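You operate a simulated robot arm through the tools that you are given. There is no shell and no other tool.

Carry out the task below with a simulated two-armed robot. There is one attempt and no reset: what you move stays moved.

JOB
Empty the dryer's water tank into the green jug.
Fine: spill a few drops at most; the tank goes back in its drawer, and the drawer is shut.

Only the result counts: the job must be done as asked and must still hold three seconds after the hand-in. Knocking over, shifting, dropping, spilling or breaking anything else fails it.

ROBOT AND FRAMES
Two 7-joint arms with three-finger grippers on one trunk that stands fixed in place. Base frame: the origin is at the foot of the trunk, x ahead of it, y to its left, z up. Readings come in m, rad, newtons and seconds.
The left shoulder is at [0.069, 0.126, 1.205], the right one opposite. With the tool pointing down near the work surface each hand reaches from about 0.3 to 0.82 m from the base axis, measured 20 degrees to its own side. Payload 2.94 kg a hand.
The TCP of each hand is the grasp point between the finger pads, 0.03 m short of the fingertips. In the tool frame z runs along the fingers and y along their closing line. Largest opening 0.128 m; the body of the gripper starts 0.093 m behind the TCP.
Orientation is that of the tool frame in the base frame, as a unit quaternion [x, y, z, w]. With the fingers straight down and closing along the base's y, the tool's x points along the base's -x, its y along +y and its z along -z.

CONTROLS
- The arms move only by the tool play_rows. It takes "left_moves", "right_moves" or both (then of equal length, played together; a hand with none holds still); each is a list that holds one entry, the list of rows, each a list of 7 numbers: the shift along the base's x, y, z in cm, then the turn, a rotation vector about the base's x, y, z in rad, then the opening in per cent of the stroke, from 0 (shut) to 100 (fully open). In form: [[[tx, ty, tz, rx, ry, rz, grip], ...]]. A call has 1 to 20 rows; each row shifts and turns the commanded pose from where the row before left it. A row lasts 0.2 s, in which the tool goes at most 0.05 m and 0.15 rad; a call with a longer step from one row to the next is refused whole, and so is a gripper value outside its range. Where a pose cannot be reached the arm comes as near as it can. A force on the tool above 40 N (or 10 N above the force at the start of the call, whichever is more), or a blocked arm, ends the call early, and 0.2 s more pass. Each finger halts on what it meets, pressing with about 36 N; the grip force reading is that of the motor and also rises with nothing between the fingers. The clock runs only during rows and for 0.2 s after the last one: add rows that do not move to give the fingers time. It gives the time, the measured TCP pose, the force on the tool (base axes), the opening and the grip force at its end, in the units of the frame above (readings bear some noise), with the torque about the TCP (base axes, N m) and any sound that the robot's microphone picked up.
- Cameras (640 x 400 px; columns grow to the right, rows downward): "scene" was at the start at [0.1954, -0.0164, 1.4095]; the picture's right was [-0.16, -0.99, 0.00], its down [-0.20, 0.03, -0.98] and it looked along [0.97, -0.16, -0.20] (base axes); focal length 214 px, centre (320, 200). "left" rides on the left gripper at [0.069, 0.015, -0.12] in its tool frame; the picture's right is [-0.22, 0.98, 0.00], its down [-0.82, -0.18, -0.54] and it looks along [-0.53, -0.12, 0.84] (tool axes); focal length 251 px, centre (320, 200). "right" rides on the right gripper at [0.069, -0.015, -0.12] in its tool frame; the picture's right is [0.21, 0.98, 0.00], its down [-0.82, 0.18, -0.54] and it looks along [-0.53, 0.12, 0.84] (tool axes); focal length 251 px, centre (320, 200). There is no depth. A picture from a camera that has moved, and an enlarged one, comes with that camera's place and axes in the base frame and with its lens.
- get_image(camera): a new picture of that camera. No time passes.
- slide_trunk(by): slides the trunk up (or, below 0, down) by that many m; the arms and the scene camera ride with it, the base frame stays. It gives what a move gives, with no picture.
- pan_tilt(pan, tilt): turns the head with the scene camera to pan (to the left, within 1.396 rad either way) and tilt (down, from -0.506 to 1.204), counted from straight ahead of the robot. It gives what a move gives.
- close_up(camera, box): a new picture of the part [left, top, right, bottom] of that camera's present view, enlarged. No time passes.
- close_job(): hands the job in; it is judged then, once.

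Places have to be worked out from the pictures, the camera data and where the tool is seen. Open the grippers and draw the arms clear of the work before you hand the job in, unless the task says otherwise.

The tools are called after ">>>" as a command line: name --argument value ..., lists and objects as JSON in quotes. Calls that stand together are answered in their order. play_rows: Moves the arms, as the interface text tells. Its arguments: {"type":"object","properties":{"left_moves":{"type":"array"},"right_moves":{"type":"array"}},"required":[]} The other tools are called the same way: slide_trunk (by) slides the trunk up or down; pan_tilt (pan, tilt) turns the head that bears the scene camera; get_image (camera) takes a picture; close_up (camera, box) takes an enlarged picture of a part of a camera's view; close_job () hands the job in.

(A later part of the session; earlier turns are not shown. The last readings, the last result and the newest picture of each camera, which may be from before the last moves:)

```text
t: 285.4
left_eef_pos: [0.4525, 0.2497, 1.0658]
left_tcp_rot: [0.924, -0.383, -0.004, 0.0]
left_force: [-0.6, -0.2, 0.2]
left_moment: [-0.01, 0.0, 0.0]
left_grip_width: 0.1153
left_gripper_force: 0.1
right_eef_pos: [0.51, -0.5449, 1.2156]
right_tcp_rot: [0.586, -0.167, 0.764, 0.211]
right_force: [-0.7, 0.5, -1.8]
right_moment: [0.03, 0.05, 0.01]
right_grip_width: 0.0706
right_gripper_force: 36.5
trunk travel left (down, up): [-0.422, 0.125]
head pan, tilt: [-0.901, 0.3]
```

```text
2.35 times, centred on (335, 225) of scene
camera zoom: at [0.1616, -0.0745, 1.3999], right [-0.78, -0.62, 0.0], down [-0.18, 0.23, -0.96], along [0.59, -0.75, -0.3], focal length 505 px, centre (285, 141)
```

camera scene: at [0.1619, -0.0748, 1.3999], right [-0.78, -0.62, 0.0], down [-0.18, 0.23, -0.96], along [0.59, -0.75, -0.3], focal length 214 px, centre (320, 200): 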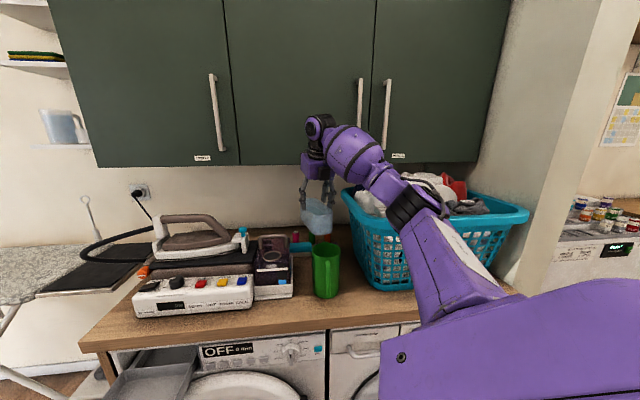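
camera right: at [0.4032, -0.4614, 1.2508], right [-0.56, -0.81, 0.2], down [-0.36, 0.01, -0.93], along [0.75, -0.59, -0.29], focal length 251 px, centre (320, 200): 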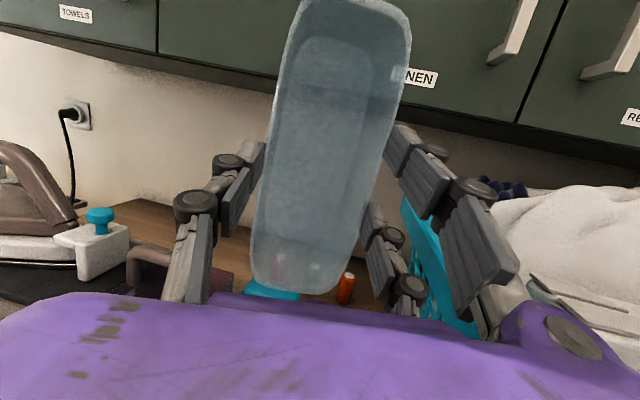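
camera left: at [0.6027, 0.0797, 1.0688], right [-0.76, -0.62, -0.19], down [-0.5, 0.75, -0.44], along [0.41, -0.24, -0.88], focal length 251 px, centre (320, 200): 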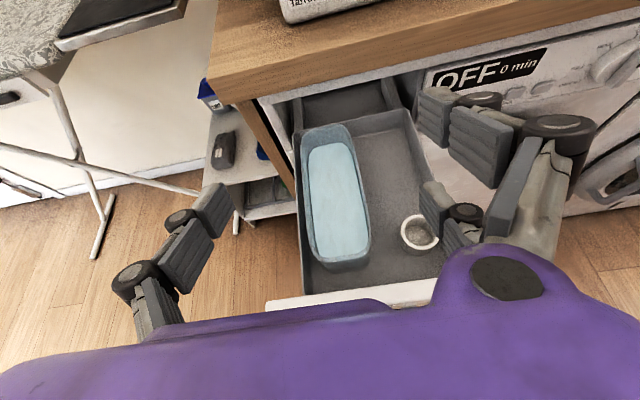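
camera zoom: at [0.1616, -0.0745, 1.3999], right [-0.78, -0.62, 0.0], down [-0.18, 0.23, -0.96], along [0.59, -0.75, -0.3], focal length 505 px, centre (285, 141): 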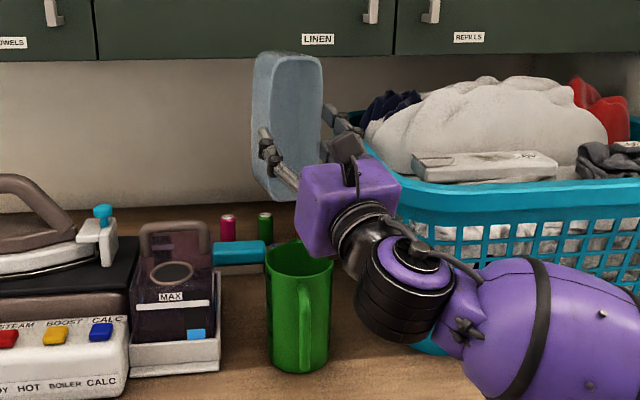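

The tub looks empty now at ~89°. I'll tip it a bit past to ~103° while rising slightly, and hold to let the last drops fall.

>>> play_rows --right_moves '[[[-0.16, 0.09, 0.15, -0.0131, -0.0227, 0, 30], [-0.16, 0.09, 0.15, -0.0131, -0.0227, 0, 30], [-0.16, 0.09, 0.15, -0.0131, -0.0227, 0, 30], [-0.16, 0.09, 0.15, -0.0131, -0.0227, 0, 30], [-0.16, 0.09, 0.15, -0.0131, -0.0227, 0, 30], [-0.16, 0.09, 0.15, -0.0131, -0.0227, 0, 30], [-0.16, 0.09, 0.15, -0.0131, -0.0227, 0, 30], [-0.16, 0.09, 0.15, -0.0131, -0.0227, 0, 30], [-0.16, 0.09, 0.15, -0.0131, -0.0227, 0, 30], [0, 0, 0, 0, 0, 0, 30], [0, 0, 0, 0, 0, 0, 30], [0, 0, 0, 0, 0, 0, 30], [0, 0, 0, 0, 0, 0, 30], [0, 0, 0, 0, 0, 0, 30], [0, 0, 0, 0, 0, 0, 30], [0, 0, 0, 0, 0, 0, 30], [0, 0, 0, 0, 0, 0, 30]]]'

>>> get_image --camera "right"

>>> close_up --camera "scene" --box '[250, 140, 420, 310]'

```text
t: 289.0
left_eef_pos: [0.4513, 0.2497, 1.0672]
left_tcp_rot: [0.924, -0.383, -0.003, -0.002]
left_force: [0.5, 0.1, 0.0]
left_moment: [0.0, 0.0, -0.02]
left_grip_width: 0.1151
left_gripper_force: 0.0
right_eef_pos: [0.495, -0.535, 1.2293]
right_tcp_rot: [0.491, -0.143, 0.828, 0.228]
right_force: [1.1, -0.7, -0.4]
right_moment: [0.01, 0.07, -0.02]
right_grip_width: 0.0705
right_gripper_force: 36.1
trunk travel left (down, up): [-0.422, 0.125]
head pan, tilt: [-0.901, 0.3]
```

```text
taken
camera right: at [0.3846, -0.4495, 1.2318], right [-0.59, -0.78, 0.18], down [-0.16, -0.1, -0.98], along [0.79, -0.61, -0.07], focal length 251 px, centre (320, 200)
```

right: 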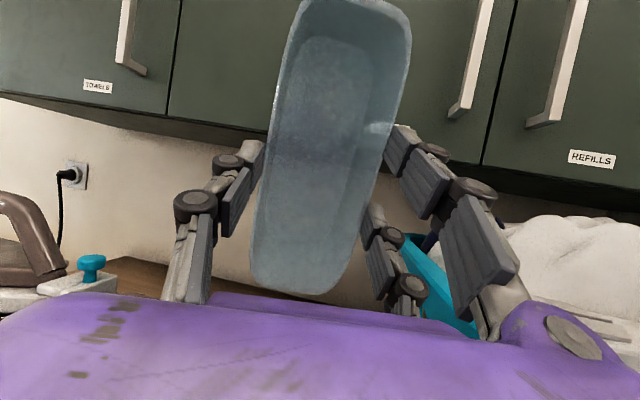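

```text
2.35 times, centred on (335, 225) of scene
camera zoom: at [0.1616, -0.0745, 1.3999], right [-0.78, -0.62, 0.0], down [-0.18, 0.23, -0.96], along [0.59, -0.75, -0.3], focal length 505 px, centre (285, 141)
```

zoom: 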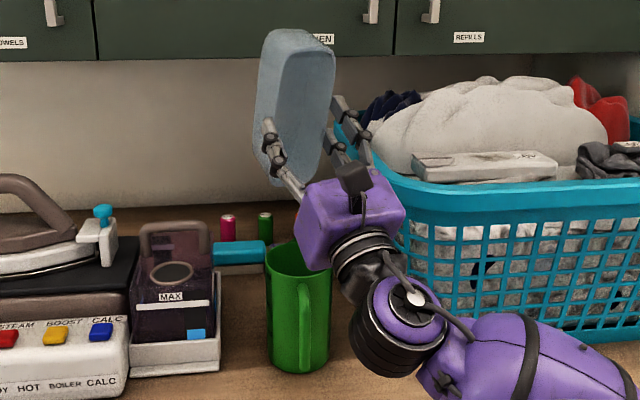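

The tub is empty. I'll reverse the tilt about the lip back to level, still over the jug.

>>> play_rows --right_moves '[[[0.89, -0.52, 0, 0.0655, 0.1134, 0, 30], [0.9, -0.52, 0, 0.0655, 0.1134, 0, 30], [0.9, -0.52, 0, 0.0655, 0.1134, 0, 30], [0.89, -0.52, 0, 0.0655, 0.1134, 0, 30], [0.86, -0.5, -0.1, 0.0655, 0.1134, 0, 30], [0.81, -0.47, -0.2, 0.0655, 0.1134, 0, 30], [0.75, -0.44, -0.3, 0.0655, 0.1134, 0, 30], [0.68, -0.4, -0.4, 0.0655, 0.1134, 0, 30], [0.6, -0.35, -0.4, 0.0655, 0.1134, 0, 30], [0.5, -0.29, -0.4, 0.0655, 0.1134, 0, 30], [0.4, -0.23, -0.4, 0.0655, 0.1134, 0, 30], [0.29, -0.17, -0.4, 0.0655, 0.1134, 0, 30], [0.18, -0.11, -0.3, 0.0655, 0.1134, 0, 30], [0.06, -0.04, -0.2, 0.049, 0.085, 0, 30], [0, 0, 0, 0, 0, 0, 30]]]'

>>> get_image --camera "scene"

>>> get_image --camera "right"

```text
t: 292.2
left_eef_pos: [0.4515, 0.2485, 1.0673]
left_tcp_rot: [0.924, -0.383, -0.003, -0.001]
left_force: [-0.8, 0.3, -0.1]
left_moment: [0.01, -0.03, -0.01]
left_grip_width: 0.115
left_gripper_force: 0.0
right_eef_pos: [0.5822, -0.5873, 1.1986]
right_tcp_rot: [0.957, -0.258, 0.125, 0.046]
right_force: [0.5, -0.2, -1.2]
right_moment: [0.0, -0.01, 0.0]
right_grip_width: 0.0703
right_gripper_force: 36.2
trunk travel left (down, up): [-0.422, 0.125]
head pan, tilt: [-0.901, 0.3]
```

```text
taken
camera scene: at [0.1612, -0.0747, 1.4], right [-0.78, -0.62, 0.0], down [-0.18, 0.23, -0.96], along [0.59, -0.75, -0.3], focal length 214 px, centre (320, 200)
```

scene: 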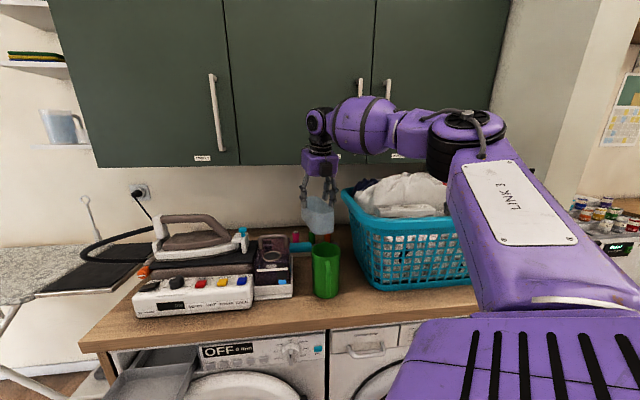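

```text
taken
camera right: at [0.6216, -0.5878, 1.332], right [-0.31, -0.95, 0.08], down [-0.89, 0.32, 0.31], along [-0.32, 0.03, -0.95], focal length 251 px, centre (320, 200)
```

right: 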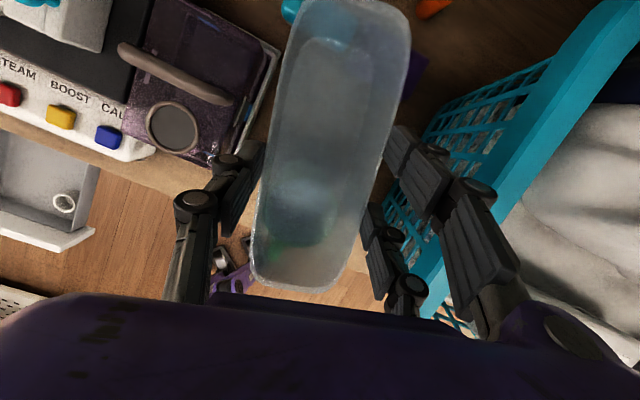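

Empty and level. Now out from the counter along the rehearsed path.

>>> play_rows --right_moves '[[[-0.6, 1.0, 0, 0, 0, -0.02, 30], [-1.2, 2.2, 0, 0, 0, -0.024, 30], [-1.2, 2.2, 0, 0, 0, -0.024, 30], [-1.2, 2.2, 0, 0, 0, -0.024, 30], [-1.2, 2.2, 0, 0, 0, -0.024, 30], [-1.2, 2.2, 0, 0, 0, -0.024, 30], [-1.2, 2.2, -0.2, 0, 0, -0.024, 30], [-1.2, 2.2, -0.4, 0, 0, -0.024, 30], [-1.2, 2.2, -0.5, 0, 0, -0.024, 30], [-1.2, 2.2, -0.5, 0, 0, -0.024, 30], [-1.0, 2.0, -0.5, 0, 0, -0.024, 30], [-0.3, 1.1, -0.3, 0, 0, 0, 30], [0, 0, 0, 0, 0, 0, 30]]]'

>>> get_image --camera "scene"

```text
t: 295.0
left_eef_pos: [0.4511, 0.2493, 1.0674]
left_tcp_rot: [0.924, -0.383, -0.004, -0.001]
left_force: [0.2, -0.5, -0.3]
left_moment: [0.02, 0.03, -0.01]
left_grip_width: 0.115
left_gripper_force: 0.0
right_eef_pos: [0.4549, -0.3458, 1.1727]
right_tcp_rot: [0.915, -0.381, 0.117, 0.063]
right_force: [0.4, 0.3, -0.5]
right_moment: [0.02, 0.05, -0.01]
right_grip_width: 0.0703
right_gripper_force: 35.6
trunk travel left (down, up): [-0.422, 0.125]
head pan, tilt: [-0.901, 0.3]
```

```text
taken
camera scene: at [0.1616, -0.0747, 1.3999], right [-0.78, -0.62, 0.0], down [-0.18, 0.23, -0.96], along [0.59, -0.75, -0.3], focal length 214 px, centre (320, 200)
```

scene: 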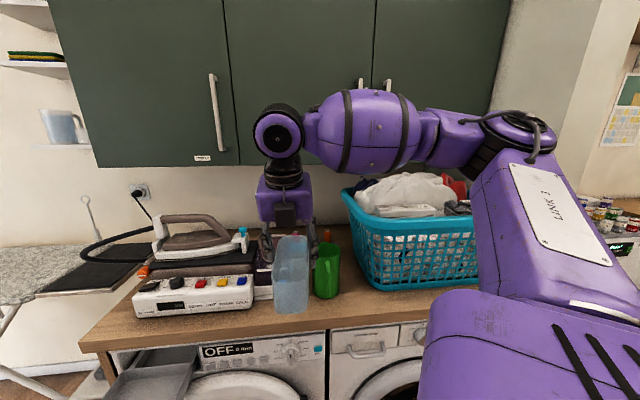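

Now the sideways entry tilt with the empty tub, shifted ~3 cm further out from the counter so the tub's end clears the ironing station.

>>> play_rows --right_moves '[[[0, 0.6, -0.8, 0.0926, -0.0926, 0, 30], [0, 0.6, -0.9, 0.0926, -0.0926, 0, 30], [0, 0.6, -0.9, 0.0926, -0.0926, 0, 30], [0, 0.6, -0.9, 0.0926, -0.0926, 0, 30], [0, 0.6, -0.9, 0.0926, -0.0926, 0, 30], [0, 0.6, -0.9, 0.0926, -0.0926, 0, 30], [0, 0.6, -0.9, 0.0926, -0.0926, 0, 30], [0, 0.6, -0.9, 0.0926, -0.0926, 0, 30], [0, 0.6, -0.9, 0.0926, -0.0926, 0, 30], [0, 0.6, -0.9, 0.0926, -0.0926, 0, 30], [0, 0, 0, 0, 0, 0, 30]]]'

>>> get_image --camera "scene"

>>> get_image --camera "right"

```text
t: 297.4
left_eef_pos: [0.4518, 0.2497, 1.0668]
left_tcp_rot: [0.924, -0.382, -0.004, 0.0]
left_force: [1.7, 0.6, -1.1]
left_moment: [0.01, 0.02, -0.01]
left_grip_width: 0.1153
left_gripper_force: 0.0
right_eef_pos: [0.4554, -0.2881, 1.086]
right_tcp_rot: [0.701, -0.38, 0.324, -0.509]
right_force: [-0.3, 0.5, -0.4]
right_moment: [-0.04, 0.03, 0.02]
right_grip_width: 0.0705
right_gripper_force: 36.0
trunk travel left (down, up): [-0.422, 0.125]
head pan, tilt: [-0.901, 0.3]
```

```text
taken
camera scene: at [0.1616, -0.0746, 1.3999], right [-0.78, -0.62, 0.0], down [-0.18, 0.23, -0.96], along [0.59, -0.75, -0.3], focal length 214 px, centre (320, 200)
```

scene: 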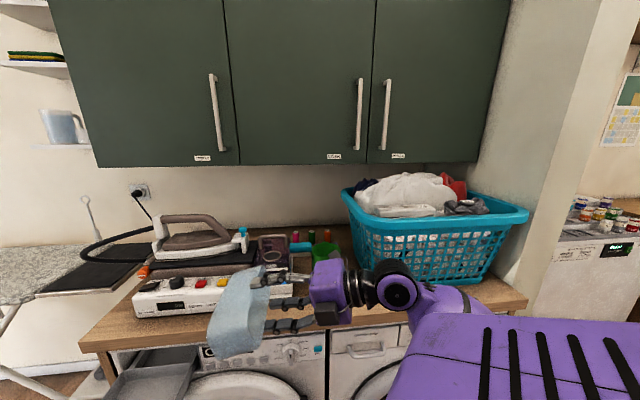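

```text
taken
camera right: at [0.3921, -0.4, 1.1356], right [-0.09, -0.37, -0.92], down [-0.9, 0.42, -0.08], along [0.42, 0.83, -0.38], focal length 251 px, centre (320, 200)
```

right: 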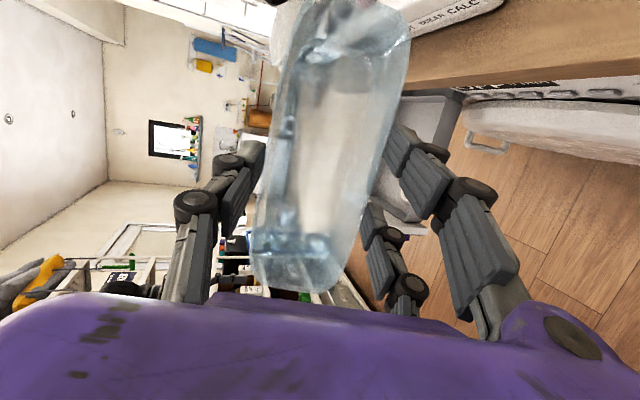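

Clean. Now the yaw and the advance alongside toward the drawer.

>>> play_rows --right_moves '[[[0, -0.3, 0, 0, 0, 0.135, 30], [0, -0.3, 0, 0, 0, 0.135, 30], [1.2, 1.3, -0.2, 0, 0, 0, 30], [2.0, 2.2, -0.3, 0, 0, 0, 30], [2.2, 2.4, -0.3, 0, 0, 0, 30], [2.2, 2.4, -0.3, 0, 0, 0, 30], [2.2, 2.4, -0.3, 0, 0, 0, 30], [2.2, 2.4, -0.3, 0, 0, 0, 30], [2.2, 2.4, -0.3, 0, 0, 0, 30], [2.2, 2.4, -0.3, 0, 0, 0, 30], [2.0, 2.2, -0.3, 0, 0, 0, 30], [0.8, 0.8, 0, 0, 0, 0, 30], [0, 0, 0, 0, 0, 0, 30]]]'

>>> get_image --camera "scene"

>>> get_image --camera "right"

```text
t: 300.2
left_eef_pos: [0.4512, 0.2496, 1.0672]
left_tcp_rot: [0.924, -0.383, -0.004, -0.001]
left_force: [-0.1, 0.5, 0.6]
left_moment: [0.0, 0.02, 0.0]
left_grip_width: 0.115
left_gripper_force: 0.1
right_eef_pos: [0.6502, -0.0857, 1.0598]
right_tcp_rot: [0.747, -0.282, 0.251, -0.547]
right_force: [0.0, 0.1, -1.0]
right_moment: [-0.06, 0.04, 0.01]
right_grip_width: 0.0703
right_gripper_force: 35.9
trunk travel left (down, up): [-0.422, 0.125]
head pan, tilt: [-0.901, 0.3]
```

```text
taken
camera scene: at [0.1617, -0.0744, 1.3999], right [-0.78, -0.62, 0.0], down [-0.18, 0.23, -0.96], along [0.59, -0.75, -0.3], focal length 214 px, centre (320, 200)
```

scene: 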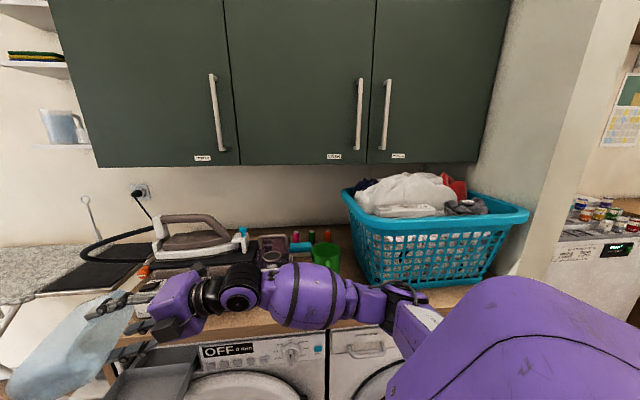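

```text
taken
camera right: at [0.6186, -0.2098, 1.1098], right [0.01, -0.38, -0.92], down [-0.98, 0.16, -0.08], along [0.18, 0.91, -0.38], focal length 251 px, centre (320, 200)
```

right: 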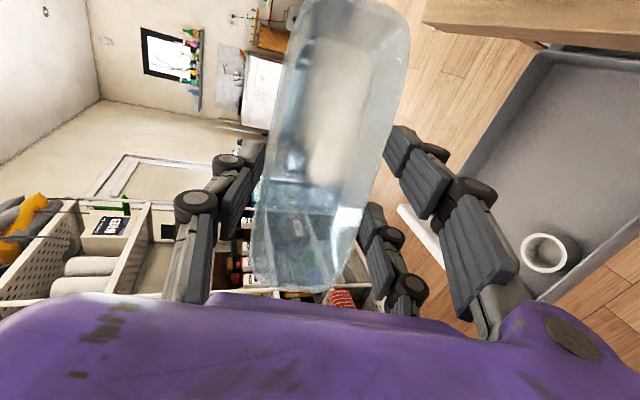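

Clear of everything. Now pitch back to vertical over the drawer.

>>> play_rows --right_moves '[[[0.6, 0.65, 0, -0.0926, 0.0926, 0, 30], [0.6, 0.65, 0, -0.0926, 0.0926, 0, 30], [0.65, 0.65, 0, -0.0926, 0.0926, 0, 30], [0.65, 0.65, -0.2, -0.0926, 0.0926, 0, 30], [0.65, 0.65, -0.2, -0.0926, 0.0926, 0, 30], [0.65, 0.65, -0.3, -0.0926, 0.0926, 0, 30], [0.65, 0.65, -0.4, -0.0926, 0.0926, 0, 30], [0.65, 0.7, -0.4, -0.0926, 0.0926, 0, 30], [0.65, 0.7, -0.5, -0.0926, 0.0926, 0, 30], [0.65, 0.7, -0.5, -0.0926, 0.0926, 0, 30], [0, 0, 0, 0, 0, 0, 30]]]'

>>> get_image --camera "right"

>>> get_image --camera "scene"

```text
t: 302.6
left_eef_pos: [0.4517, 0.2497, 1.068]
left_tcp_rot: [0.924, -0.382, -0.004, -0.001]
left_force: [-0.4, -1.6, -0.7]
left_moment: [-0.02, -0.03, 0.01]
left_grip_width: 0.1152
left_gripper_force: 0.0
right_eef_pos: [0.7108, -0.0201, 1.0358]
right_tcp_rot: [0.936, -0.351, -0.001, 0.009]
right_force: [-1.1, 0.1, -0.8]
right_moment: [0.01, -0.01, 0.01]
right_grip_width: 0.0704
right_gripper_force: 36.3
trunk travel left (down, up): [-0.422, 0.125]
head pan, tilt: [-0.901, 0.3]
```

```text
taken
camera right: at [0.7732, -0.0497, 1.1546], right [-0.48, -0.88, 0.02], down [-0.73, 0.41, 0.54], along [-0.48, 0.24, -0.84], focal length 251 px, centre (320, 200)
```

right: 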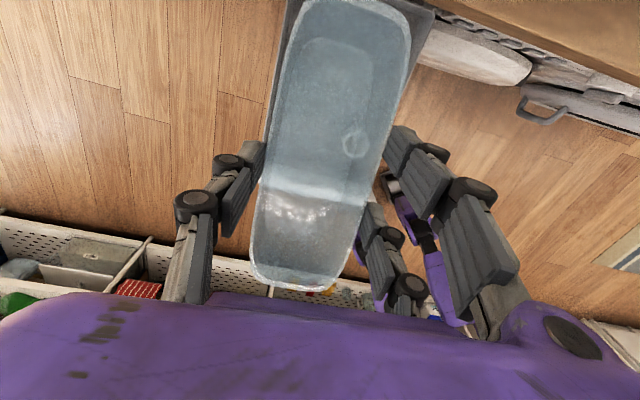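

```text
taken
camera scene: at [0.1613, -0.0754, 1.3999], right [-0.78, -0.62, 0.0], down [-0.18, 0.23, -0.96], along [0.59, -0.75, -0.3], focal length 214 px, centre (320, 200)
```

scene: 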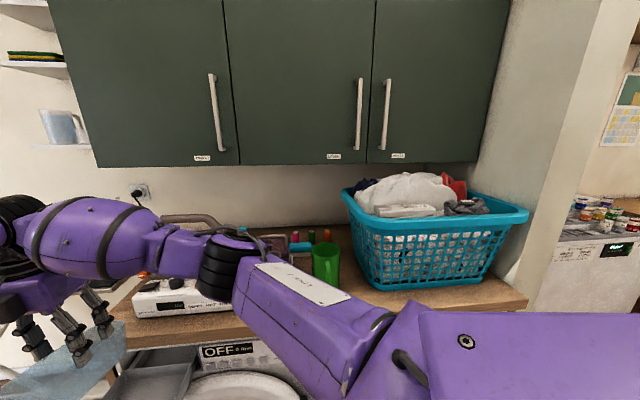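

Vertical over the drawer. I'll restore the exact grasp lean and yaw, align above the tub's original place and descend partway.

>>> play_rows --right_moves '[[[0.3, 0.2, -0.5, -0.093, -0.093, 0, 30], [0.3, 0.2, -1, -0.093, -0.093, 0, 30], [0.3, 0.3, -1, 0, 0, -0.07, 30], [0, 0, -1.5, 0, 0, 0, 30], [0, 0, -1.5, 0, 0, 0, 30], [0, 0, -1.5, 0, 0, 0, 30], [0, 0, -1.5, 0, 0, 0, 30], [0, 0, 0, 0, 0, 0, 30]]]'

>>> get_image --camera "right"

>>> pan_tilt --pan -0.2 --tilt 0.85

>>> close_up --camera "scene" --box '[220, 105, 345, 250]'

```text
t: 304.4
left_eef_pos: [0.4515, 0.2488, 1.0672]
left_tcp_rot: [0.924, -0.382, -0.003, 0.0]
left_force: [0.7, -0.4, -0.1]
left_moment: [-0.01, 0.0, 0.01]
left_grip_width: 0.1152
left_gripper_force: 0.1
right_eef_pos: [0.7205, -0.0116, 0.9479]
right_tcp_rot: [0.915, -0.38, 0.116, 0.066]
right_force: [0.2, 0.3, -1.4]
right_moment: [0.02, 0.01, 0.01]
right_grip_width: 0.0703
right_gripper_force: 36.1
trunk travel left (down, up): [-0.422, 0.125]
head pan, tilt: [-0.901, 0.3]
```

```text
taken
camera right: at [0.759, -0.0212, 1.0816], right [-0.55, -0.83, 0.09], down [-0.78, 0.55, 0.31], along [-0.31, 0.1, -0.95], focal length 251 px, centre (320, 200)
```

right: 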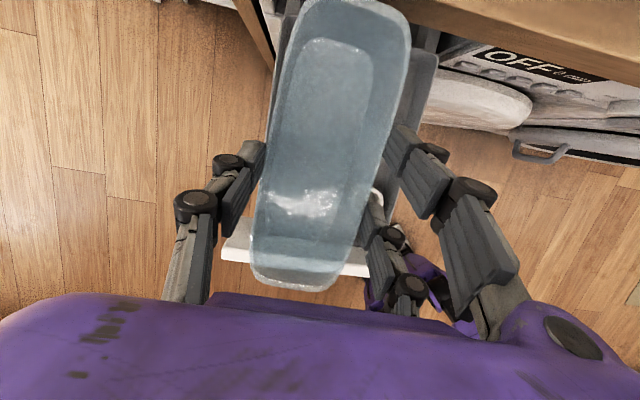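

```text
t: 305.4
left_eef_pos: [0.4513, 0.2499, 1.0667]
left_tcp_rot: [0.924, -0.382, -0.004, 0.0]
left_force: [0.8, -0.5, -0.3]
left_moment: [0.02, -0.01, -0.03]
left_grip_width: 0.1153
left_gripper_force: 0.0
right_eef_pos: [0.7203, -0.0106, 0.9497]
right_tcp_rot: [0.915, -0.381, 0.116, 0.067]
right_force: [0.2, -1.2, -1.0]
right_moment: [0.03, 0.02, 0.01]
right_grip_width: 0.0703
right_gripper_force: 36.0
trunk travel left (down, up): [-0.422, 0.125]
head pan, tilt: [-0.201, 0.85]
```

```text
2.76 times, centred on (282, 178) of scene
camera zoom: at [0.1803, -0.0169, 1.3516], right [-0.2, -0.98, 0.0], down [-0.74, 0.15, -0.66], along [0.65, -0.13, -0.75], focal length 592 px, centre (423, 262)
```

zoom: 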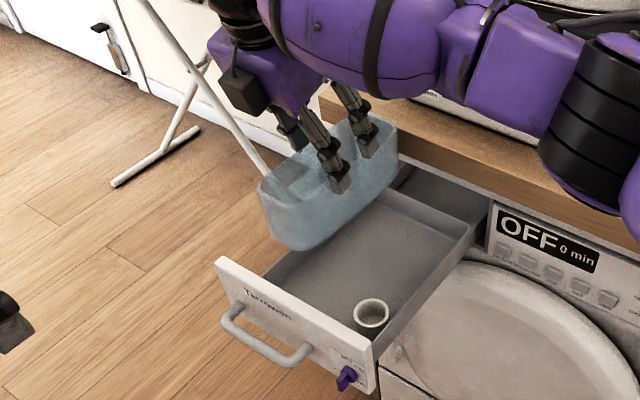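

The tub hangs right over its place, with its in-hand pose unchanged. I'll lower it gently back into the tray.

>>> play_rows --right_moves '[[[-0.1, -0.3, -0.8, 0, 0, 0, 30], [0, 0, -1.5, 0, 0, 0, 30], [0, 0, -1.5, 0, 0, 0, 30], [0, 0, -1.5, 0, 0, 0, 30], [0, 0, -1.5, 0, 0, 0, 30], [0, 0, -1.2, 0, 0, 0, 30], [0, 0, -1.0, 0, 0, 0, 30], [0, 0, -0.7, 0, 0, 0, 30], [0, 0, -0.5, 0, 0, 0, 30], [0, 0, -0.5, 0, 0, 0, 30], [0, 0, -0.5, 0, 0, 0, 30], [0, 0, 0, 0, 0, 0, 30]]]'

>>> close_up --camera "scene" --box '[220, 105, 345, 250]'

>>> get_image --camera "right"

```text
t: 308.0
left_eef_pos: [0.4502, 0.2501, 1.0664]
left_tcp_rot: [0.924, -0.382, -0.004, 0.0]
left_force: [0.4, 0.0, -0.2]
left_moment: [0.01, 0.02, -0.02]
left_grip_width: 0.1154
left_gripper_force: 0.1
right_eef_pos: [0.7203, -0.0158, 0.8374]
right_tcp_rot: [0.915, -0.381, 0.117, 0.067]
right_force: [0.6, -0.1, -1.4]
right_moment: [0.03, 0.02, 0.01]
right_grip_width: 0.0705
right_gripper_force: 35.8
trunk travel left (down, up): [-0.422, 0.125]
head pan, tilt: [-0.201, 0.85]
```

```text
2.76 times, centred on (282, 178) of scene
camera zoom: at [0.1802, -0.0168, 1.3516], right [-0.2, -0.98, 0.0], down [-0.74, 0.15, -0.66], along [0.65, -0.13, -0.75], focal length 592 px, centre (423, 262)
```

zoom: 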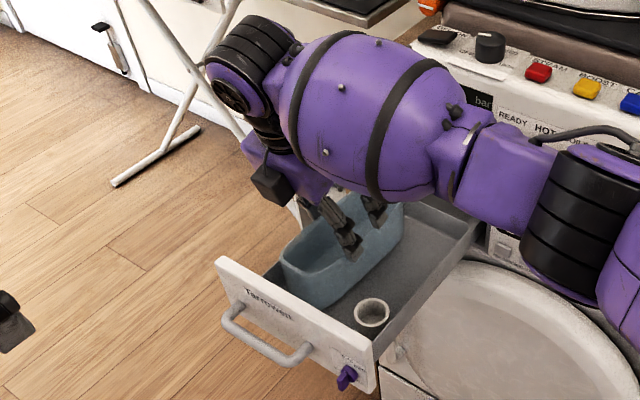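

```text
taken
camera right: at [0.7577, -0.0247, 0.9702], right [-0.55, -0.83, 0.09], down [-0.78, 0.55, 0.31], along [-0.31, 0.1, -0.95], focal length 251 px, centre (320, 200)
```

right: 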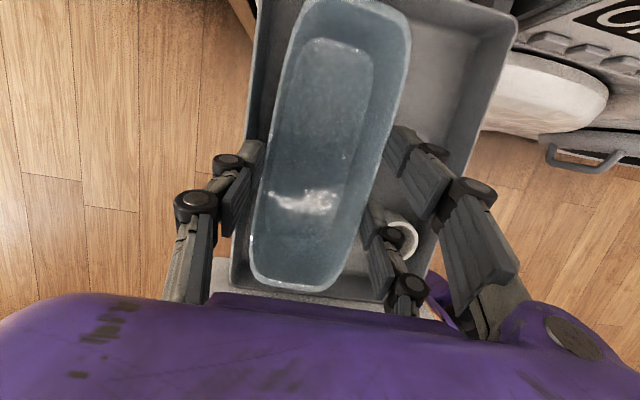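

About 1 cm to go. I'll lower the last bit in small steps until the weight comes off.

>>> play_rows --right_moves '[[[0, 0, -0.35, 0, 0, 0, 30], [0, 0, -0.3, 0, 0, 0, 30], [0, 0, -0.2, 0, 0, 0, 30], [0, 0, 0, 0, 0, 0, 30]]]'

>>> play_rows --right_moves '[[[0, 0, -0.15, 0, 0, 0, 30], [0, 0, -0.15, 0, 0, 0, 30], [0, 0, 0, 0, 0, 0, 30]]]'

```text
t: 309.0
left_eef_pos: [0.4506, 0.2485, 1.0659]
left_tcp_rot: [0.924, -0.383, -0.004, -0.002]
left_force: [0.4, 0.3, 1.1]
left_moment: [0.04, 0.03, 0.0]
left_grip_width: 0.1152
left_gripper_force: 0.0
right_eef_pos: [0.7202, -0.0154, 0.8313]
right_tcp_rot: [0.915, -0.38, 0.12, 0.066]
right_force: [-0.3, -1.5, 12.9]
right_moment: [0.46, -0.01, -0.04]
right_grip_width: 0.0706
right_gripper_force: 36.3
trunk travel left (down, up): [-0.422, 0.125]
head pan, tilt: [-0.201, 0.85]
```

```text
t: 309.8
left_eef_pos: [0.4498, 0.2494, 1.0668]
left_tcp_rot: [0.924, -0.383, -0.003, 0.0]
left_force: [0.1, -0.1, 0.8]
left_moment: [0.01, -0.03, -0.01]
left_grip_width: 0.1152
left_gripper_force: 0.2
right_eef_pos: [0.7193, -0.0157, 0.828]
right_tcp_rot: [0.915, -0.38, 0.118, 0.066]
right_force: [-1.9, -4.8, 24.1]
right_moment: [-0.04, 0.21, 0.17]
right_grip_width: 0.0704
right_gripper_force: 35.7
trunk travel left (down, up): [-0.422, 0.125]
head pan, tilt: [-0.201, 0.85]
```

The tub is seated (24 N upward). I'll ease off 2 mm and open the fingers just enough to release.

>>> play_rows --right_moves '[[[0, 0, 0.25, 0, 0, 0, 30], [0, 0, 0, 0, 0, 0, 56], [0, 0, 0, 0, 0, 0, 58], [0, 0, 0, 0, 0, 0, 60], [0, 0, 0, 0, 0, 0, 62], [0, 0, 0, 0, 0, 0, 62]]]'

>>> get_image --camera "right"

>>> close_up --camera "scene" --box '[220, 105, 345, 250]'

```text
t: 311.2
left_eef_pos: [0.4506, 0.2485, 1.0665]
left_tcp_rot: [0.924, -0.383, -0.004, -0.001]
left_force: [-0.9, -0.4, -0.6]
left_moment: [-0.02, 0.01, -0.03]
left_grip_width: 0.1153
left_gripper_force: 0.0
right_eef_pos: [0.7202, -0.0143, 0.8285]
right_tcp_rot: [0.915, -0.38, 0.117, 0.068]
right_force: [0.0, 0.6, -0.2]
right_moment: [0.01, 0.0, 0.0]
right_grip_width: 0.0795
right_gripper_force: 0.0
trunk travel left (down, up): [-0.422, 0.125]
head pan, tilt: [-0.201, 0.85]
```

```text
taken
camera right: at [0.7582, -0.0243, 0.9604], right [-0.55, -0.83, 0.09], down [-0.78, 0.55, 0.31], along [-0.31, 0.1, -0.95], focal length 251 px, centre (320, 200)
```

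right: 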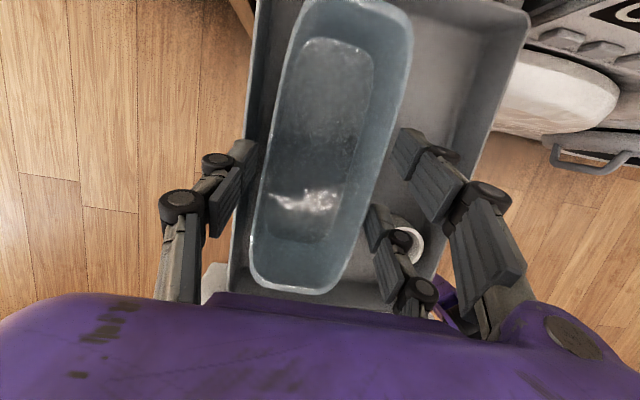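

```text
2.76 times, centred on (282, 178) of scene
camera zoom: at [0.1801, -0.0168, 1.3516], right [-0.2, -0.98, 0.0], down [-0.74, 0.15, -0.66], along [0.65, -0.13, -0.75], focal length 592 px, centre (423, 262)
```

zoom: 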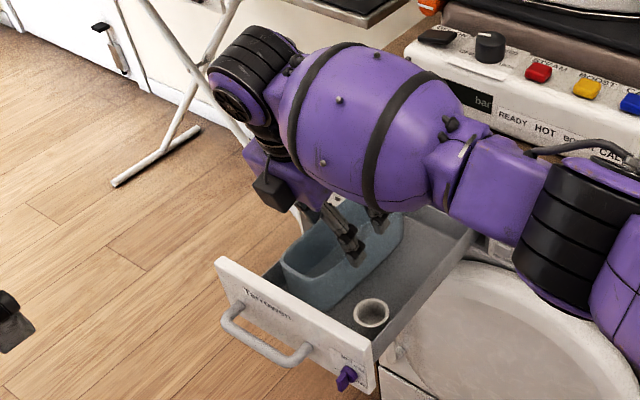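

Released with the tub standing in its place. I'll raise the right hand straight up.

>>> play_rows --right_moves '[[[0, 0, 0.5, 0, 0, 0, 62], [0, 0, 0.8, 0, 0, 0, 62], [0, 0, 1.0, 0, 0, 0, 64], [0, 0, 1.5, 0, 0, 0, 66], [0, 0, 2, 0, 0, 0, 66], [0, 0, 2.5, 0, 0, 0, 66], [0, 0, 2.5, 0, 0, 0, 66], [0, 0, 2.5, 0, 0, 0, 66], [0, 0, 2.5, 0, 0, 0, 66], [0, 0, 2.0, 0, 0, 0, 66], [0, 0, 1.5, 0, 0, 0, 66], [0, 0, 0, 0, 0, 0, 66]]]'

>>> get_image --camera "right"

>>> close_up --camera "right" --box '[220, 50, 430, 270]'

```text
t: 313.8
left_eef_pos: [0.4509, 0.2498, 1.0667]
left_tcp_rot: [0.924, -0.382, -0.004, 0.0]
left_force: [-1.3, -0.3, 0.3]
left_moment: [0.01, -0.01, -0.01]
left_grip_width: 0.1152
left_gripper_force: 0.2
right_eef_pos: [0.7189, -0.0156, 1.0246]
right_tcp_rot: [0.915, -0.381, 0.116, 0.067]
right_force: [-0.4, -0.6, 0.2]
right_moment: [0.03, 0.0, 0.0]
right_grip_width: 0.0845
right_gripper_force: 0.1
trunk travel left (down, up): [-0.422, 0.125]
head pan, tilt: [-0.201, 0.85]
```

```text
taken
camera right: at [0.757, -0.0248, 1.1554], right [-0.55, -0.83, 0.09], down [-0.78, 0.55, 0.31], along [-0.31, 0.1, -0.95], focal length 251 px, centre (320, 200)
```

right: 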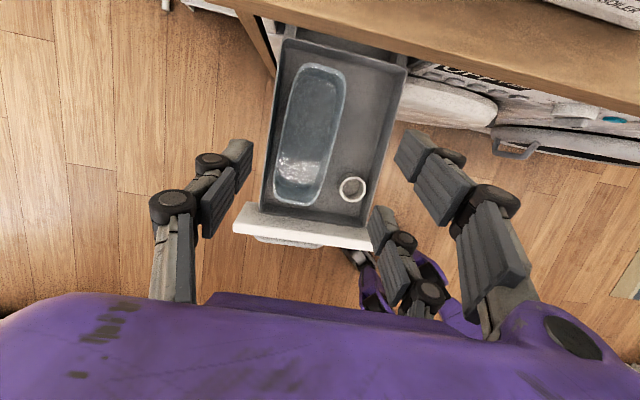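

```text
1.82 times, centred on (325, 160) of right
camera zoom: at [0.757, -0.0248, 1.1554], right [-0.55, -0.83, 0.09], down [-0.78, 0.55, 0.31], along [-0.31, 0.1, -0.95], focal length 457 px, centre (311, 273)
```

zoom: 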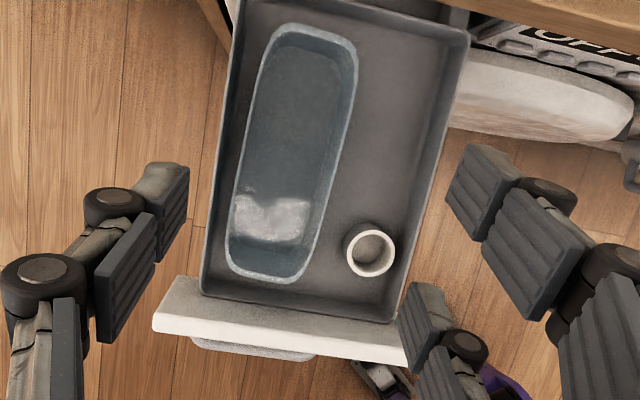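

The tub stands in its place beside the cup. I'll withdraw the right hand along the rehearsed outward path.

>>> pan_tilt --pan -0.9 --tilt 0.3

>>> play_rows --right_moves '[[[-0.8, -1.2, 0.3, 0, 0, 0, 60], [-1.4, -2.2, 0.6, 0, 0, 0, 60], [-1.6, -2.3, 0.6, 0, 0, 0, 60], [-1.6, -2.3, 0.8, 0, 0, 0, 60], [-1.6, -2.3, 1.0, 0, 0, 0, 60], [-1.6, -2.3, 1.0, 0, 0, 0, 60], [-1.8, -2.2, 1.2, 0, 0, 0, 60], [-1.8, -2.2, 1.2, 0, 0, 0, 60], [-1.8, -2.2, 1.2, 0, 0, 0, 60], [-1.9, -2.1, 1.2, 0, 0, 0, 60], [-2.0, -2.1, 1.2, 0, 0, 0, 60], [-2.0, -2.1, 1.2, 0, 0, 0, 60], [-2.0, -2.1, 1.2, 0, 0, 0, 60], [-2.0, -2.1, 1.0, 0, 0, 0, 60], [-1.9, -2.1, 0.8, 0, 0, 0, 60], [-1.9, -1.5, 0.5, 0, 0, 0, 60], [-1.5, -0.5, 0, 0, 0, 0, 60], [-1.5, 0, 0, 0, 0, 0, 60], [0, 0, 0, 0, 0, 0, 60]]]'

>>> get_image --camera "scene"

```text
t: 314.9
left_eef_pos: [0.4505, 0.2481, 1.0666]
left_tcp_rot: [0.924, -0.383, -0.004, 0.0]
left_force: [-0.4, -0.6, 0.7]
left_moment: [0.05, -0.02, -0.01]
left_grip_width: 0.1152
left_gripper_force: 0.0
right_eef_pos: [0.7194, -0.0146, 1.0227]
right_tcp_rot: [0.915, -0.381, 0.118, 0.067]
right_force: [-0.7, -1.5, -0.4]
right_moment: [-0.01, -0.02, 0.02]
right_grip_width: 0.0845
right_gripper_force: 0.0
trunk travel left (down, up): [-0.422, 0.125]
head pan, tilt: [-0.901, 0.3]
```

```text
t: 318.9
left_eef_pos: [0.4516, 0.2486, 1.0659]
left_tcp_rot: [0.924, -0.383, -0.004, -0.002]
left_force: [0.2, -0.7, -0.7]
left_moment: [0.0, -0.02, 0.0]
left_grip_width: 0.1153
left_gripper_force: 0.2
right_eef_pos: [0.4138, -0.3524, 1.1723]
right_tcp_rot: [0.915, -0.38, 0.116, 0.067]
right_force: [0.4, -0.2, 0.0]
right_moment: [0.0, -0.01, -0.01]
right_grip_width: 0.0767
right_gripper_force: 0.1
trunk travel left (down, up): [-0.422, 0.125]
head pan, tilt: [-0.901, 0.3]
```

```text
taken
camera scene: at [0.1622, -0.0748, 1.3998], right [-0.78, -0.62, 0.0], down [-0.18, 0.23, -0.96], along [0.59, -0.75, -0.3], focal length 214 px, centre (320, 200)
```

scene: 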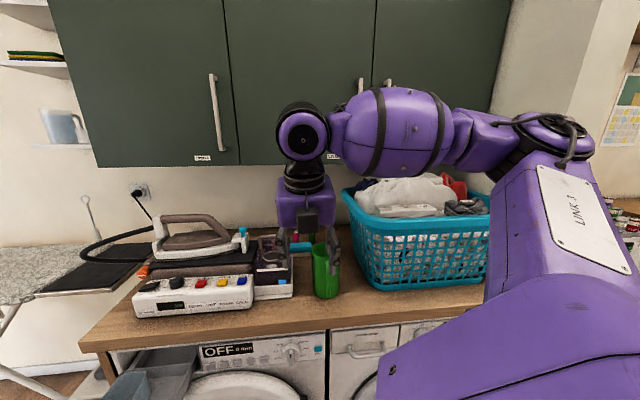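

The right hand is clear. Next I'll use the left hand to shut the drawer: pitch it to point at the drawer front with its fingers closed and stop a few centimetres in front of the panel.

>>> play_rows --left_moves '[[[0, 0, 0, -0.0926, -0.0926, 0, 60], [0, 0, 0, -0.0926, -0.0926, 0, 30], [0, 0, 0, -0.0926, -0.0926, 0, 10], [0.5, -0.8, -1.0, -0.0926, -0.0926, 0, 0], [0.8, -1.5, -2.0, -0.0926, -0.0926, 0, 0], [0.8, -1.5, -2.2, -0.0926, -0.0926, 0, 0], [0.8, -1.5, -2.2, -0.0926, -0.0926, 0, 0], [0.8, -1.5, -2.2, -0.0926, -0.0926, 0, 0], [0.8, -1.5, -2.2, 0, 0, 0, 0], [0.8, -1.5, -2.2, 0, 0, 0, 0], [0.8, -1.5, -2.2, 0, 0, 0, 0], [0.8, -1.5, -2.2, 0, 0, 0, 0], [0.8, -1.5, -2.0, 0, 0, 0, 0], [0, 0, 0, 0, 0, 0, 0]]]'

>>> pan_tilt --pan -0.2 --tilt 0.85

>>> get_image --camera "scene"

>>> get_image --camera "left"

```text
t: 321.9
left_eef_pos: [0.5265, 0.105, 0.8623]
left_tcp_rot: [0.802, -0.332, 0.46, 0.19]
left_force: [-0.6, -0.6, -0.3]
left_moment: [-0.02, 0.01, 0.0]
left_grip_width: 0.0
left_gripper_force: 3.1
right_eef_pos: [0.4132, -0.3524, 1.1734]
right_tcp_rot: [0.915, -0.38, 0.117, 0.067]
right_force: [0.0, 0.3, 0.0]
right_moment: [-0.04, 0.0, -0.01]
right_grip_width: 0.0765
right_gripper_force: 0.0
trunk travel left (down, up): [-0.422, 0.125]
head pan, tilt: [-0.901, 0.3]
```

```text
t: 323.0
left_eef_pos: [0.5271, 0.1041, 0.862]
left_tcp_rot: [0.801, -0.333, 0.459, 0.191]
left_force: [-0.7, 0.7, 0.6]
left_moment: [-0.02, -0.02, 0.0]
left_grip_width: 0.0
left_gripper_force: 2.5
right_eef_pos: [0.413, -0.3517, 1.1724]
right_tcp_rot: [0.915, -0.38, 0.116, 0.067]
right_force: [0.2, 0.1, 0.4]
right_moment: [0.02, 0.04, 0.01]
right_grip_width: 0.0768
right_gripper_force: 0.0
trunk travel left (down, up): [-0.422, 0.125]
head pan, tilt: [-0.201, 0.85]
```

```text
taken
camera scene: at [0.182, -0.0346, 1.3647], right [-0.39, -0.92, 0.0], down [-0.59, 0.25, -0.77], along [0.71, -0.3, -0.64], focal length 214 px, centre (320, 200)
```

scene: 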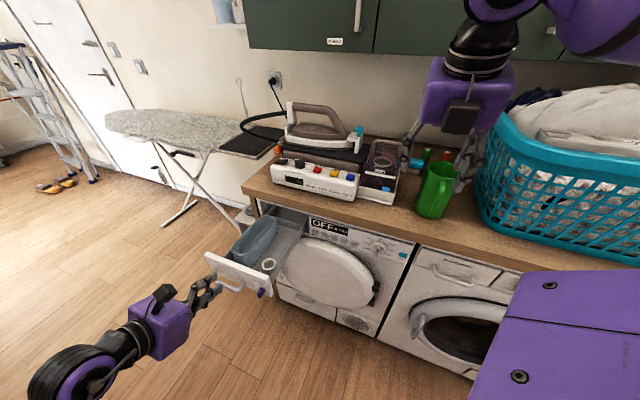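

```text
taken
camera left: at [0.4688, 0.1436, 0.9827], right [-0.77, -0.61, -0.19], down [-0.5, 0.75, -0.44], along [0.41, -0.24, -0.88], focal length 251 px, centre (320, 200)
```

left: 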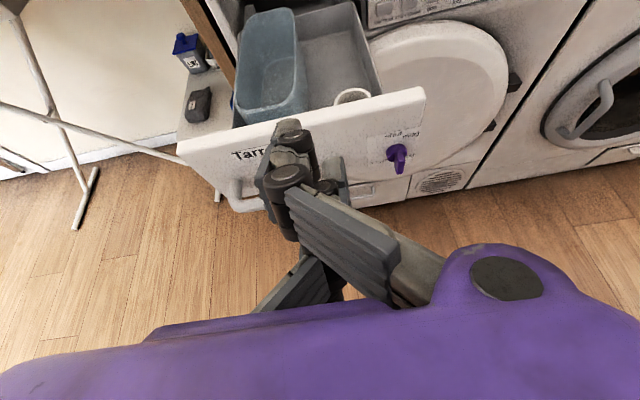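

The camera shows the scent dial and the bar end close to where the fingers would push, so it's safer to re-grip the handle bar. I'll roll the left gripper back 90° and move to 10 cm in front of the bar.

>>> play_rows --left_moves '[[[-0.5, 0.8, 0, 0.0801, -0.0801, -0.0654, 0], [-0.2, 0.6, 0, 0.0801, -0.0801, -0.0654, 0], [0, 0.5, -0.3, 0.0801, -0.0801, -0.0654, 10], [0.1, 0.45, -0.4, 0.0801, -0.0801, -0.0654, 20], [0.2, 0.4, -0.5, 0.0801, -0.0801, -0.0654, 32], [0.2, 0.4, -0.5, 0.0801, -0.0801, -0.0654, 32], [0.2, 0.4, -0.5, 0.0801, -0.0801, -0.0654, 32], [0.2, 0.4, -0.5, 0.0801, -0.0801, -0.0654, 32], [0.2, 0.4, -0.5, 0.0801, -0.0801, -0.0654, 32], [0.2, 0.4, -0.6, 0.0801, -0.0801, -0.0654, 32], [0.3, 0.4, -0.6, 0.0801, -0.0801, -0.0654, 32], [0.3, 0.4, -0.6, 0.0801, -0.0801, -0.0654, 32], [0, 0, 0, 0, 0, 0, 32]]]'

>>> get_image --camera "left"

>>> get_image --camera "scene"

```text
t: 325.8
left_eef_pos: [0.5415, 0.1601, 0.8125]
left_tcp_rot: [-0.332, 0.8, -0.461, 0.194]
left_force: [0.7, -0.6, 0.5]
left_moment: [0.02, 0.0, 0.0]
left_grip_width: 0.0411
left_gripper_force: 0.2
right_eef_pos: [0.4116, -0.352, 1.1721]
right_tcp_rot: [0.915, -0.381, 0.116, 0.067]
right_force: [-1.0, -0.1, 0.2]
right_moment: [-0.03, 0.0, 0.01]
right_grip_width: 0.0771
right_gripper_force: 0.0
trunk travel left (down, up): [-0.422, 0.125]
head pan, tilt: [-0.201, 0.85]
```

```text
taken
camera left: at [0.414, 0.1906, 0.8596], right [-0.19, 0.5, -0.84], down [0.31, 0.85, 0.43], along [0.93, -0.18, -0.32], focal length 251 px, centre (320, 200)
```

left: 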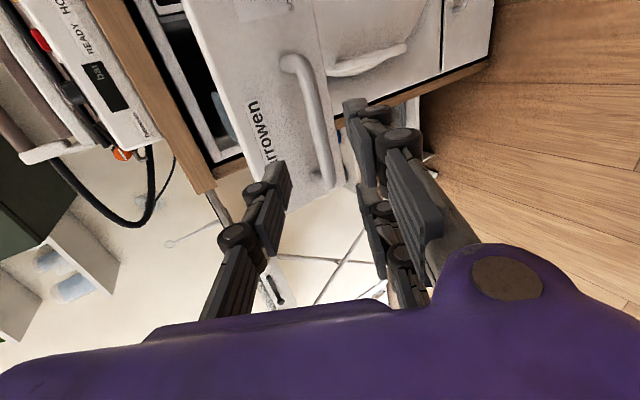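

```text
taken
camera scene: at [0.1822, -0.0343, 1.3648], right [-0.39, -0.92, 0.0], down [-0.59, 0.25, -0.77], along [0.71, -0.3, -0.64], focal length 214 px, centre (320, 200)
```

scene: 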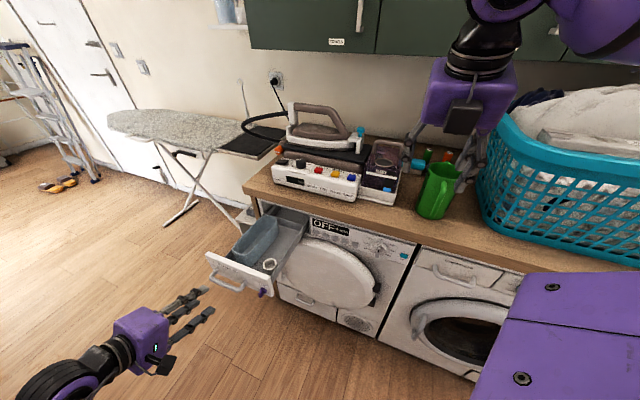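

The view matches the one before the first grasp, so the bar is aligned. I'll advance and grip it.

>>> play_rows --left_moves '[[[1.35, -1.35, -1.06, 0, 0, 0, 32], [1.35, -1.35, -1.06, 0, 0, 0, 32], [1.35, -1.35, -1.06, 0, 0, 0, 32], [1.35, -1.35, -1.06, 0, 0, 0, 32], [0, 0, 0, 0, 0, 0, 32], [0, 0, 0, 0, 0, 0, 0], [0, 0, 0, 0, 0, 0, 0], [0, 0, 0, 0, 0, 0, 0]]]'

>>> get_image --camera "left"

```text
t: 327.6
left_eef_pos: [0.5935, 0.1079, 0.771]
left_tcp_rot: [-0.333, 0.8, -0.46, 0.192]
left_force: [-0.6, -1.2, -0.1]
left_moment: [-0.6, 0.57, 0.5]
left_grip_width: 0.013
left_gripper_force: 39.4
right_eef_pos: [0.4135, -0.352, 1.1738]
right_tcp_rot: [0.915, -0.381, 0.117, 0.067]
right_force: [0.3, -0.2, 0.2]
right_moment: [0.0, -0.02, 0.0]
right_grip_width: 0.0768
right_gripper_force: 0.0
trunk travel left (down, up): [-0.422, 0.125]
head pan, tilt: [-0.201, 0.85]
```

```text
taken
camera left: at [0.4667, 0.1381, 0.8175], right [-0.2, 0.5, -0.84], down [0.31, 0.85, 0.43], along [0.93, -0.18, -0.32], focal length 251 px, centre (320, 200)
```

left: 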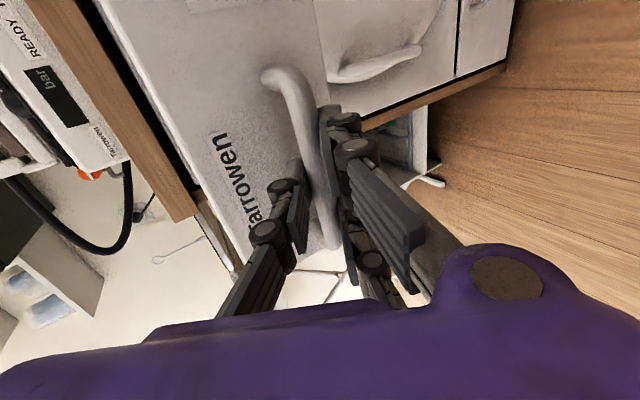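

Gripped. I'll push the drawer in smoothly along the inward normal, first most of the way.

>>> play_rows --left_moves '[[[0.3, -0.3, 0, 0, 0, 0, 0], [0.6, -0.6, 0, 0, 0, 0, 0], [0.9, -0.9, 0, 0, 0, 0, 0], [1.0, -1.0, 0, 0, 0, 0, 0], [1.0, -1.0, 0, 0, 0, 0, 0], [1.0, -1.0, 0, 0, 0, 0, 0], [1.0, -1.0, 0, 0, 0, 0, 0], [1.0, -1.0, 0, 0, 0, 0, 0], [1.0, -1.0, 0, 0, 0, 0, 0], [1.0, -1.0, 0, 0, 0, 0, 0], [1.0, -1.0, 0, 0, 0, 0, 0], [1.0, -1.0, 0, 0, 0, 0, 0], [1.0, -1.0, 0, 0, 0, 0, 0], [1.0, -1.0, 0, 0, 0, 0, 0], [1.0, -1.0, 0, 0, 0, 0, 0], [0.8, -0.8, 0, 0, 0, 0, 0], [0.4, -0.4, 0, 0, 0, 0, 0], [0, 0, 0, 0, 0, 0, 0]]]'

>>> get_image --camera "scene"

```text
t: 331.4
left_eef_pos: [0.7456, -0.0433, 0.771]
left_tcp_rot: [-0.332, 0.8, -0.461, 0.193]
left_force: [-5.7, -3.9, -0.6]
left_moment: [-0.81, 0.75, 0.37]
left_grip_width: 0.0129
left_gripper_force: 39.4
right_eef_pos: [0.4129, -0.3524, 1.1724]
right_tcp_rot: [0.915, -0.381, 0.116, 0.067]
right_force: [-0.7, 0.9, 0.0]
right_moment: [-0.01, -0.03, -0.01]
right_grip_width: 0.0767
right_gripper_force: 0.1
trunk travel left (down, up): [-0.422, 0.125]
head pan, tilt: [-0.201, 0.85]
```

```text
taken
camera scene: at [0.1822, -0.0337, 1.365], right [-0.38, -0.93, 0.0], down [-0.59, 0.24, -0.77], along [0.72, -0.29, -0.63], focal length 214 px, centre (320, 200)
```

scene: 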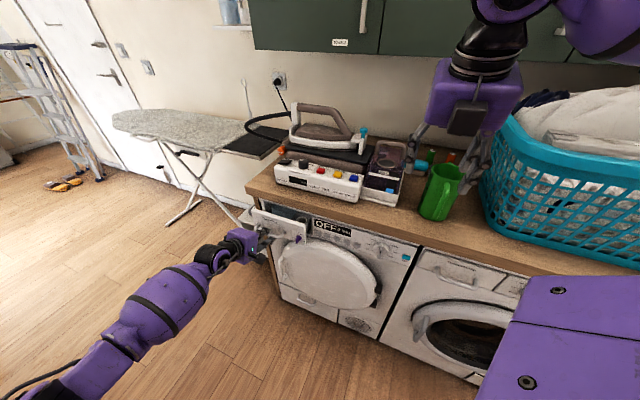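

About 6 cm remain. I'll close the rest slowly until it seats.

>>> play_rows --left_moves '[[[0.5, -0.5, 0, 0, 0, 0, 0], [0.7, -0.7, 0, 0, 0, 0, 0], [0.7, -0.7, 0, 0, 0, 0, 0], [0.7, -0.7, 0, 0, 0, 0, 0], [0.7, -0.7, 0, 0, 0, 0, 0], [0.5, -0.5, 0, 0, 0, 0, 0], [0.4, -0.4, 0, 0, 0, 0, 0], [0.3, -0.3, 0, 0, 0, 0, 0], [0, 0, 0, 0, 0, 0, 0]]]'

>>> close_up --camera "scene" --box '[220, 170, 364, 260]'

>>> get_image --camera "left"

```text
t: 333.4
left_eef_pos: [0.7871, -0.0855, 0.7709]
left_tcp_rot: [-0.334, 0.8, -0.459, 0.194]
left_force: [-29.2, 17.8, 5.6]
left_moment: [-0.56, 0.83, 0.83]
left_grip_width: 0.0129
left_gripper_force: 39.1
right_eef_pos: [0.41, -0.3499, 1.174]
right_tcp_rot: [0.915, -0.381, 0.117, 0.068]
right_force: [-0.3, -0.8, 0.3]
right_moment: [0.0, 0.0, -0.01]
right_grip_width: 0.0767
right_gripper_force: 0.0
trunk travel left (down, up): [-0.422, 0.125]
head pan, tilt: [-0.201, 0.85]
```

```text
4.44 times, centred on (292, 215) of scene
camera zoom: at [0.1793, -0.031, 1.3655], right [-0.37, -0.93, 0.0], down [-0.59, 0.23, -0.78], along [0.72, -0.29, -0.63], focal length 953 px, centre (444, 133)
```

zoom: 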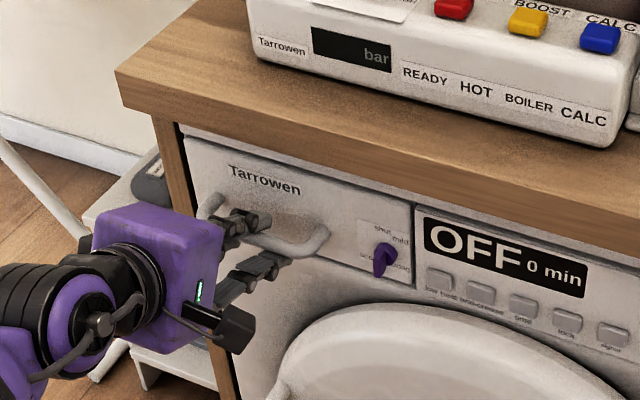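

```text
taken
camera left: at [0.6597, -0.0548, 0.8176], right [-0.2, 0.5, -0.84], down [0.31, 0.85, 0.43], along [0.93, -0.18, -0.32], focal length 251 px, centre (320, 200)
```

left: 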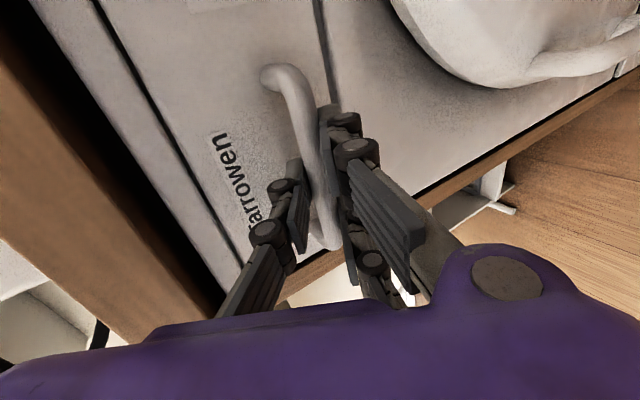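

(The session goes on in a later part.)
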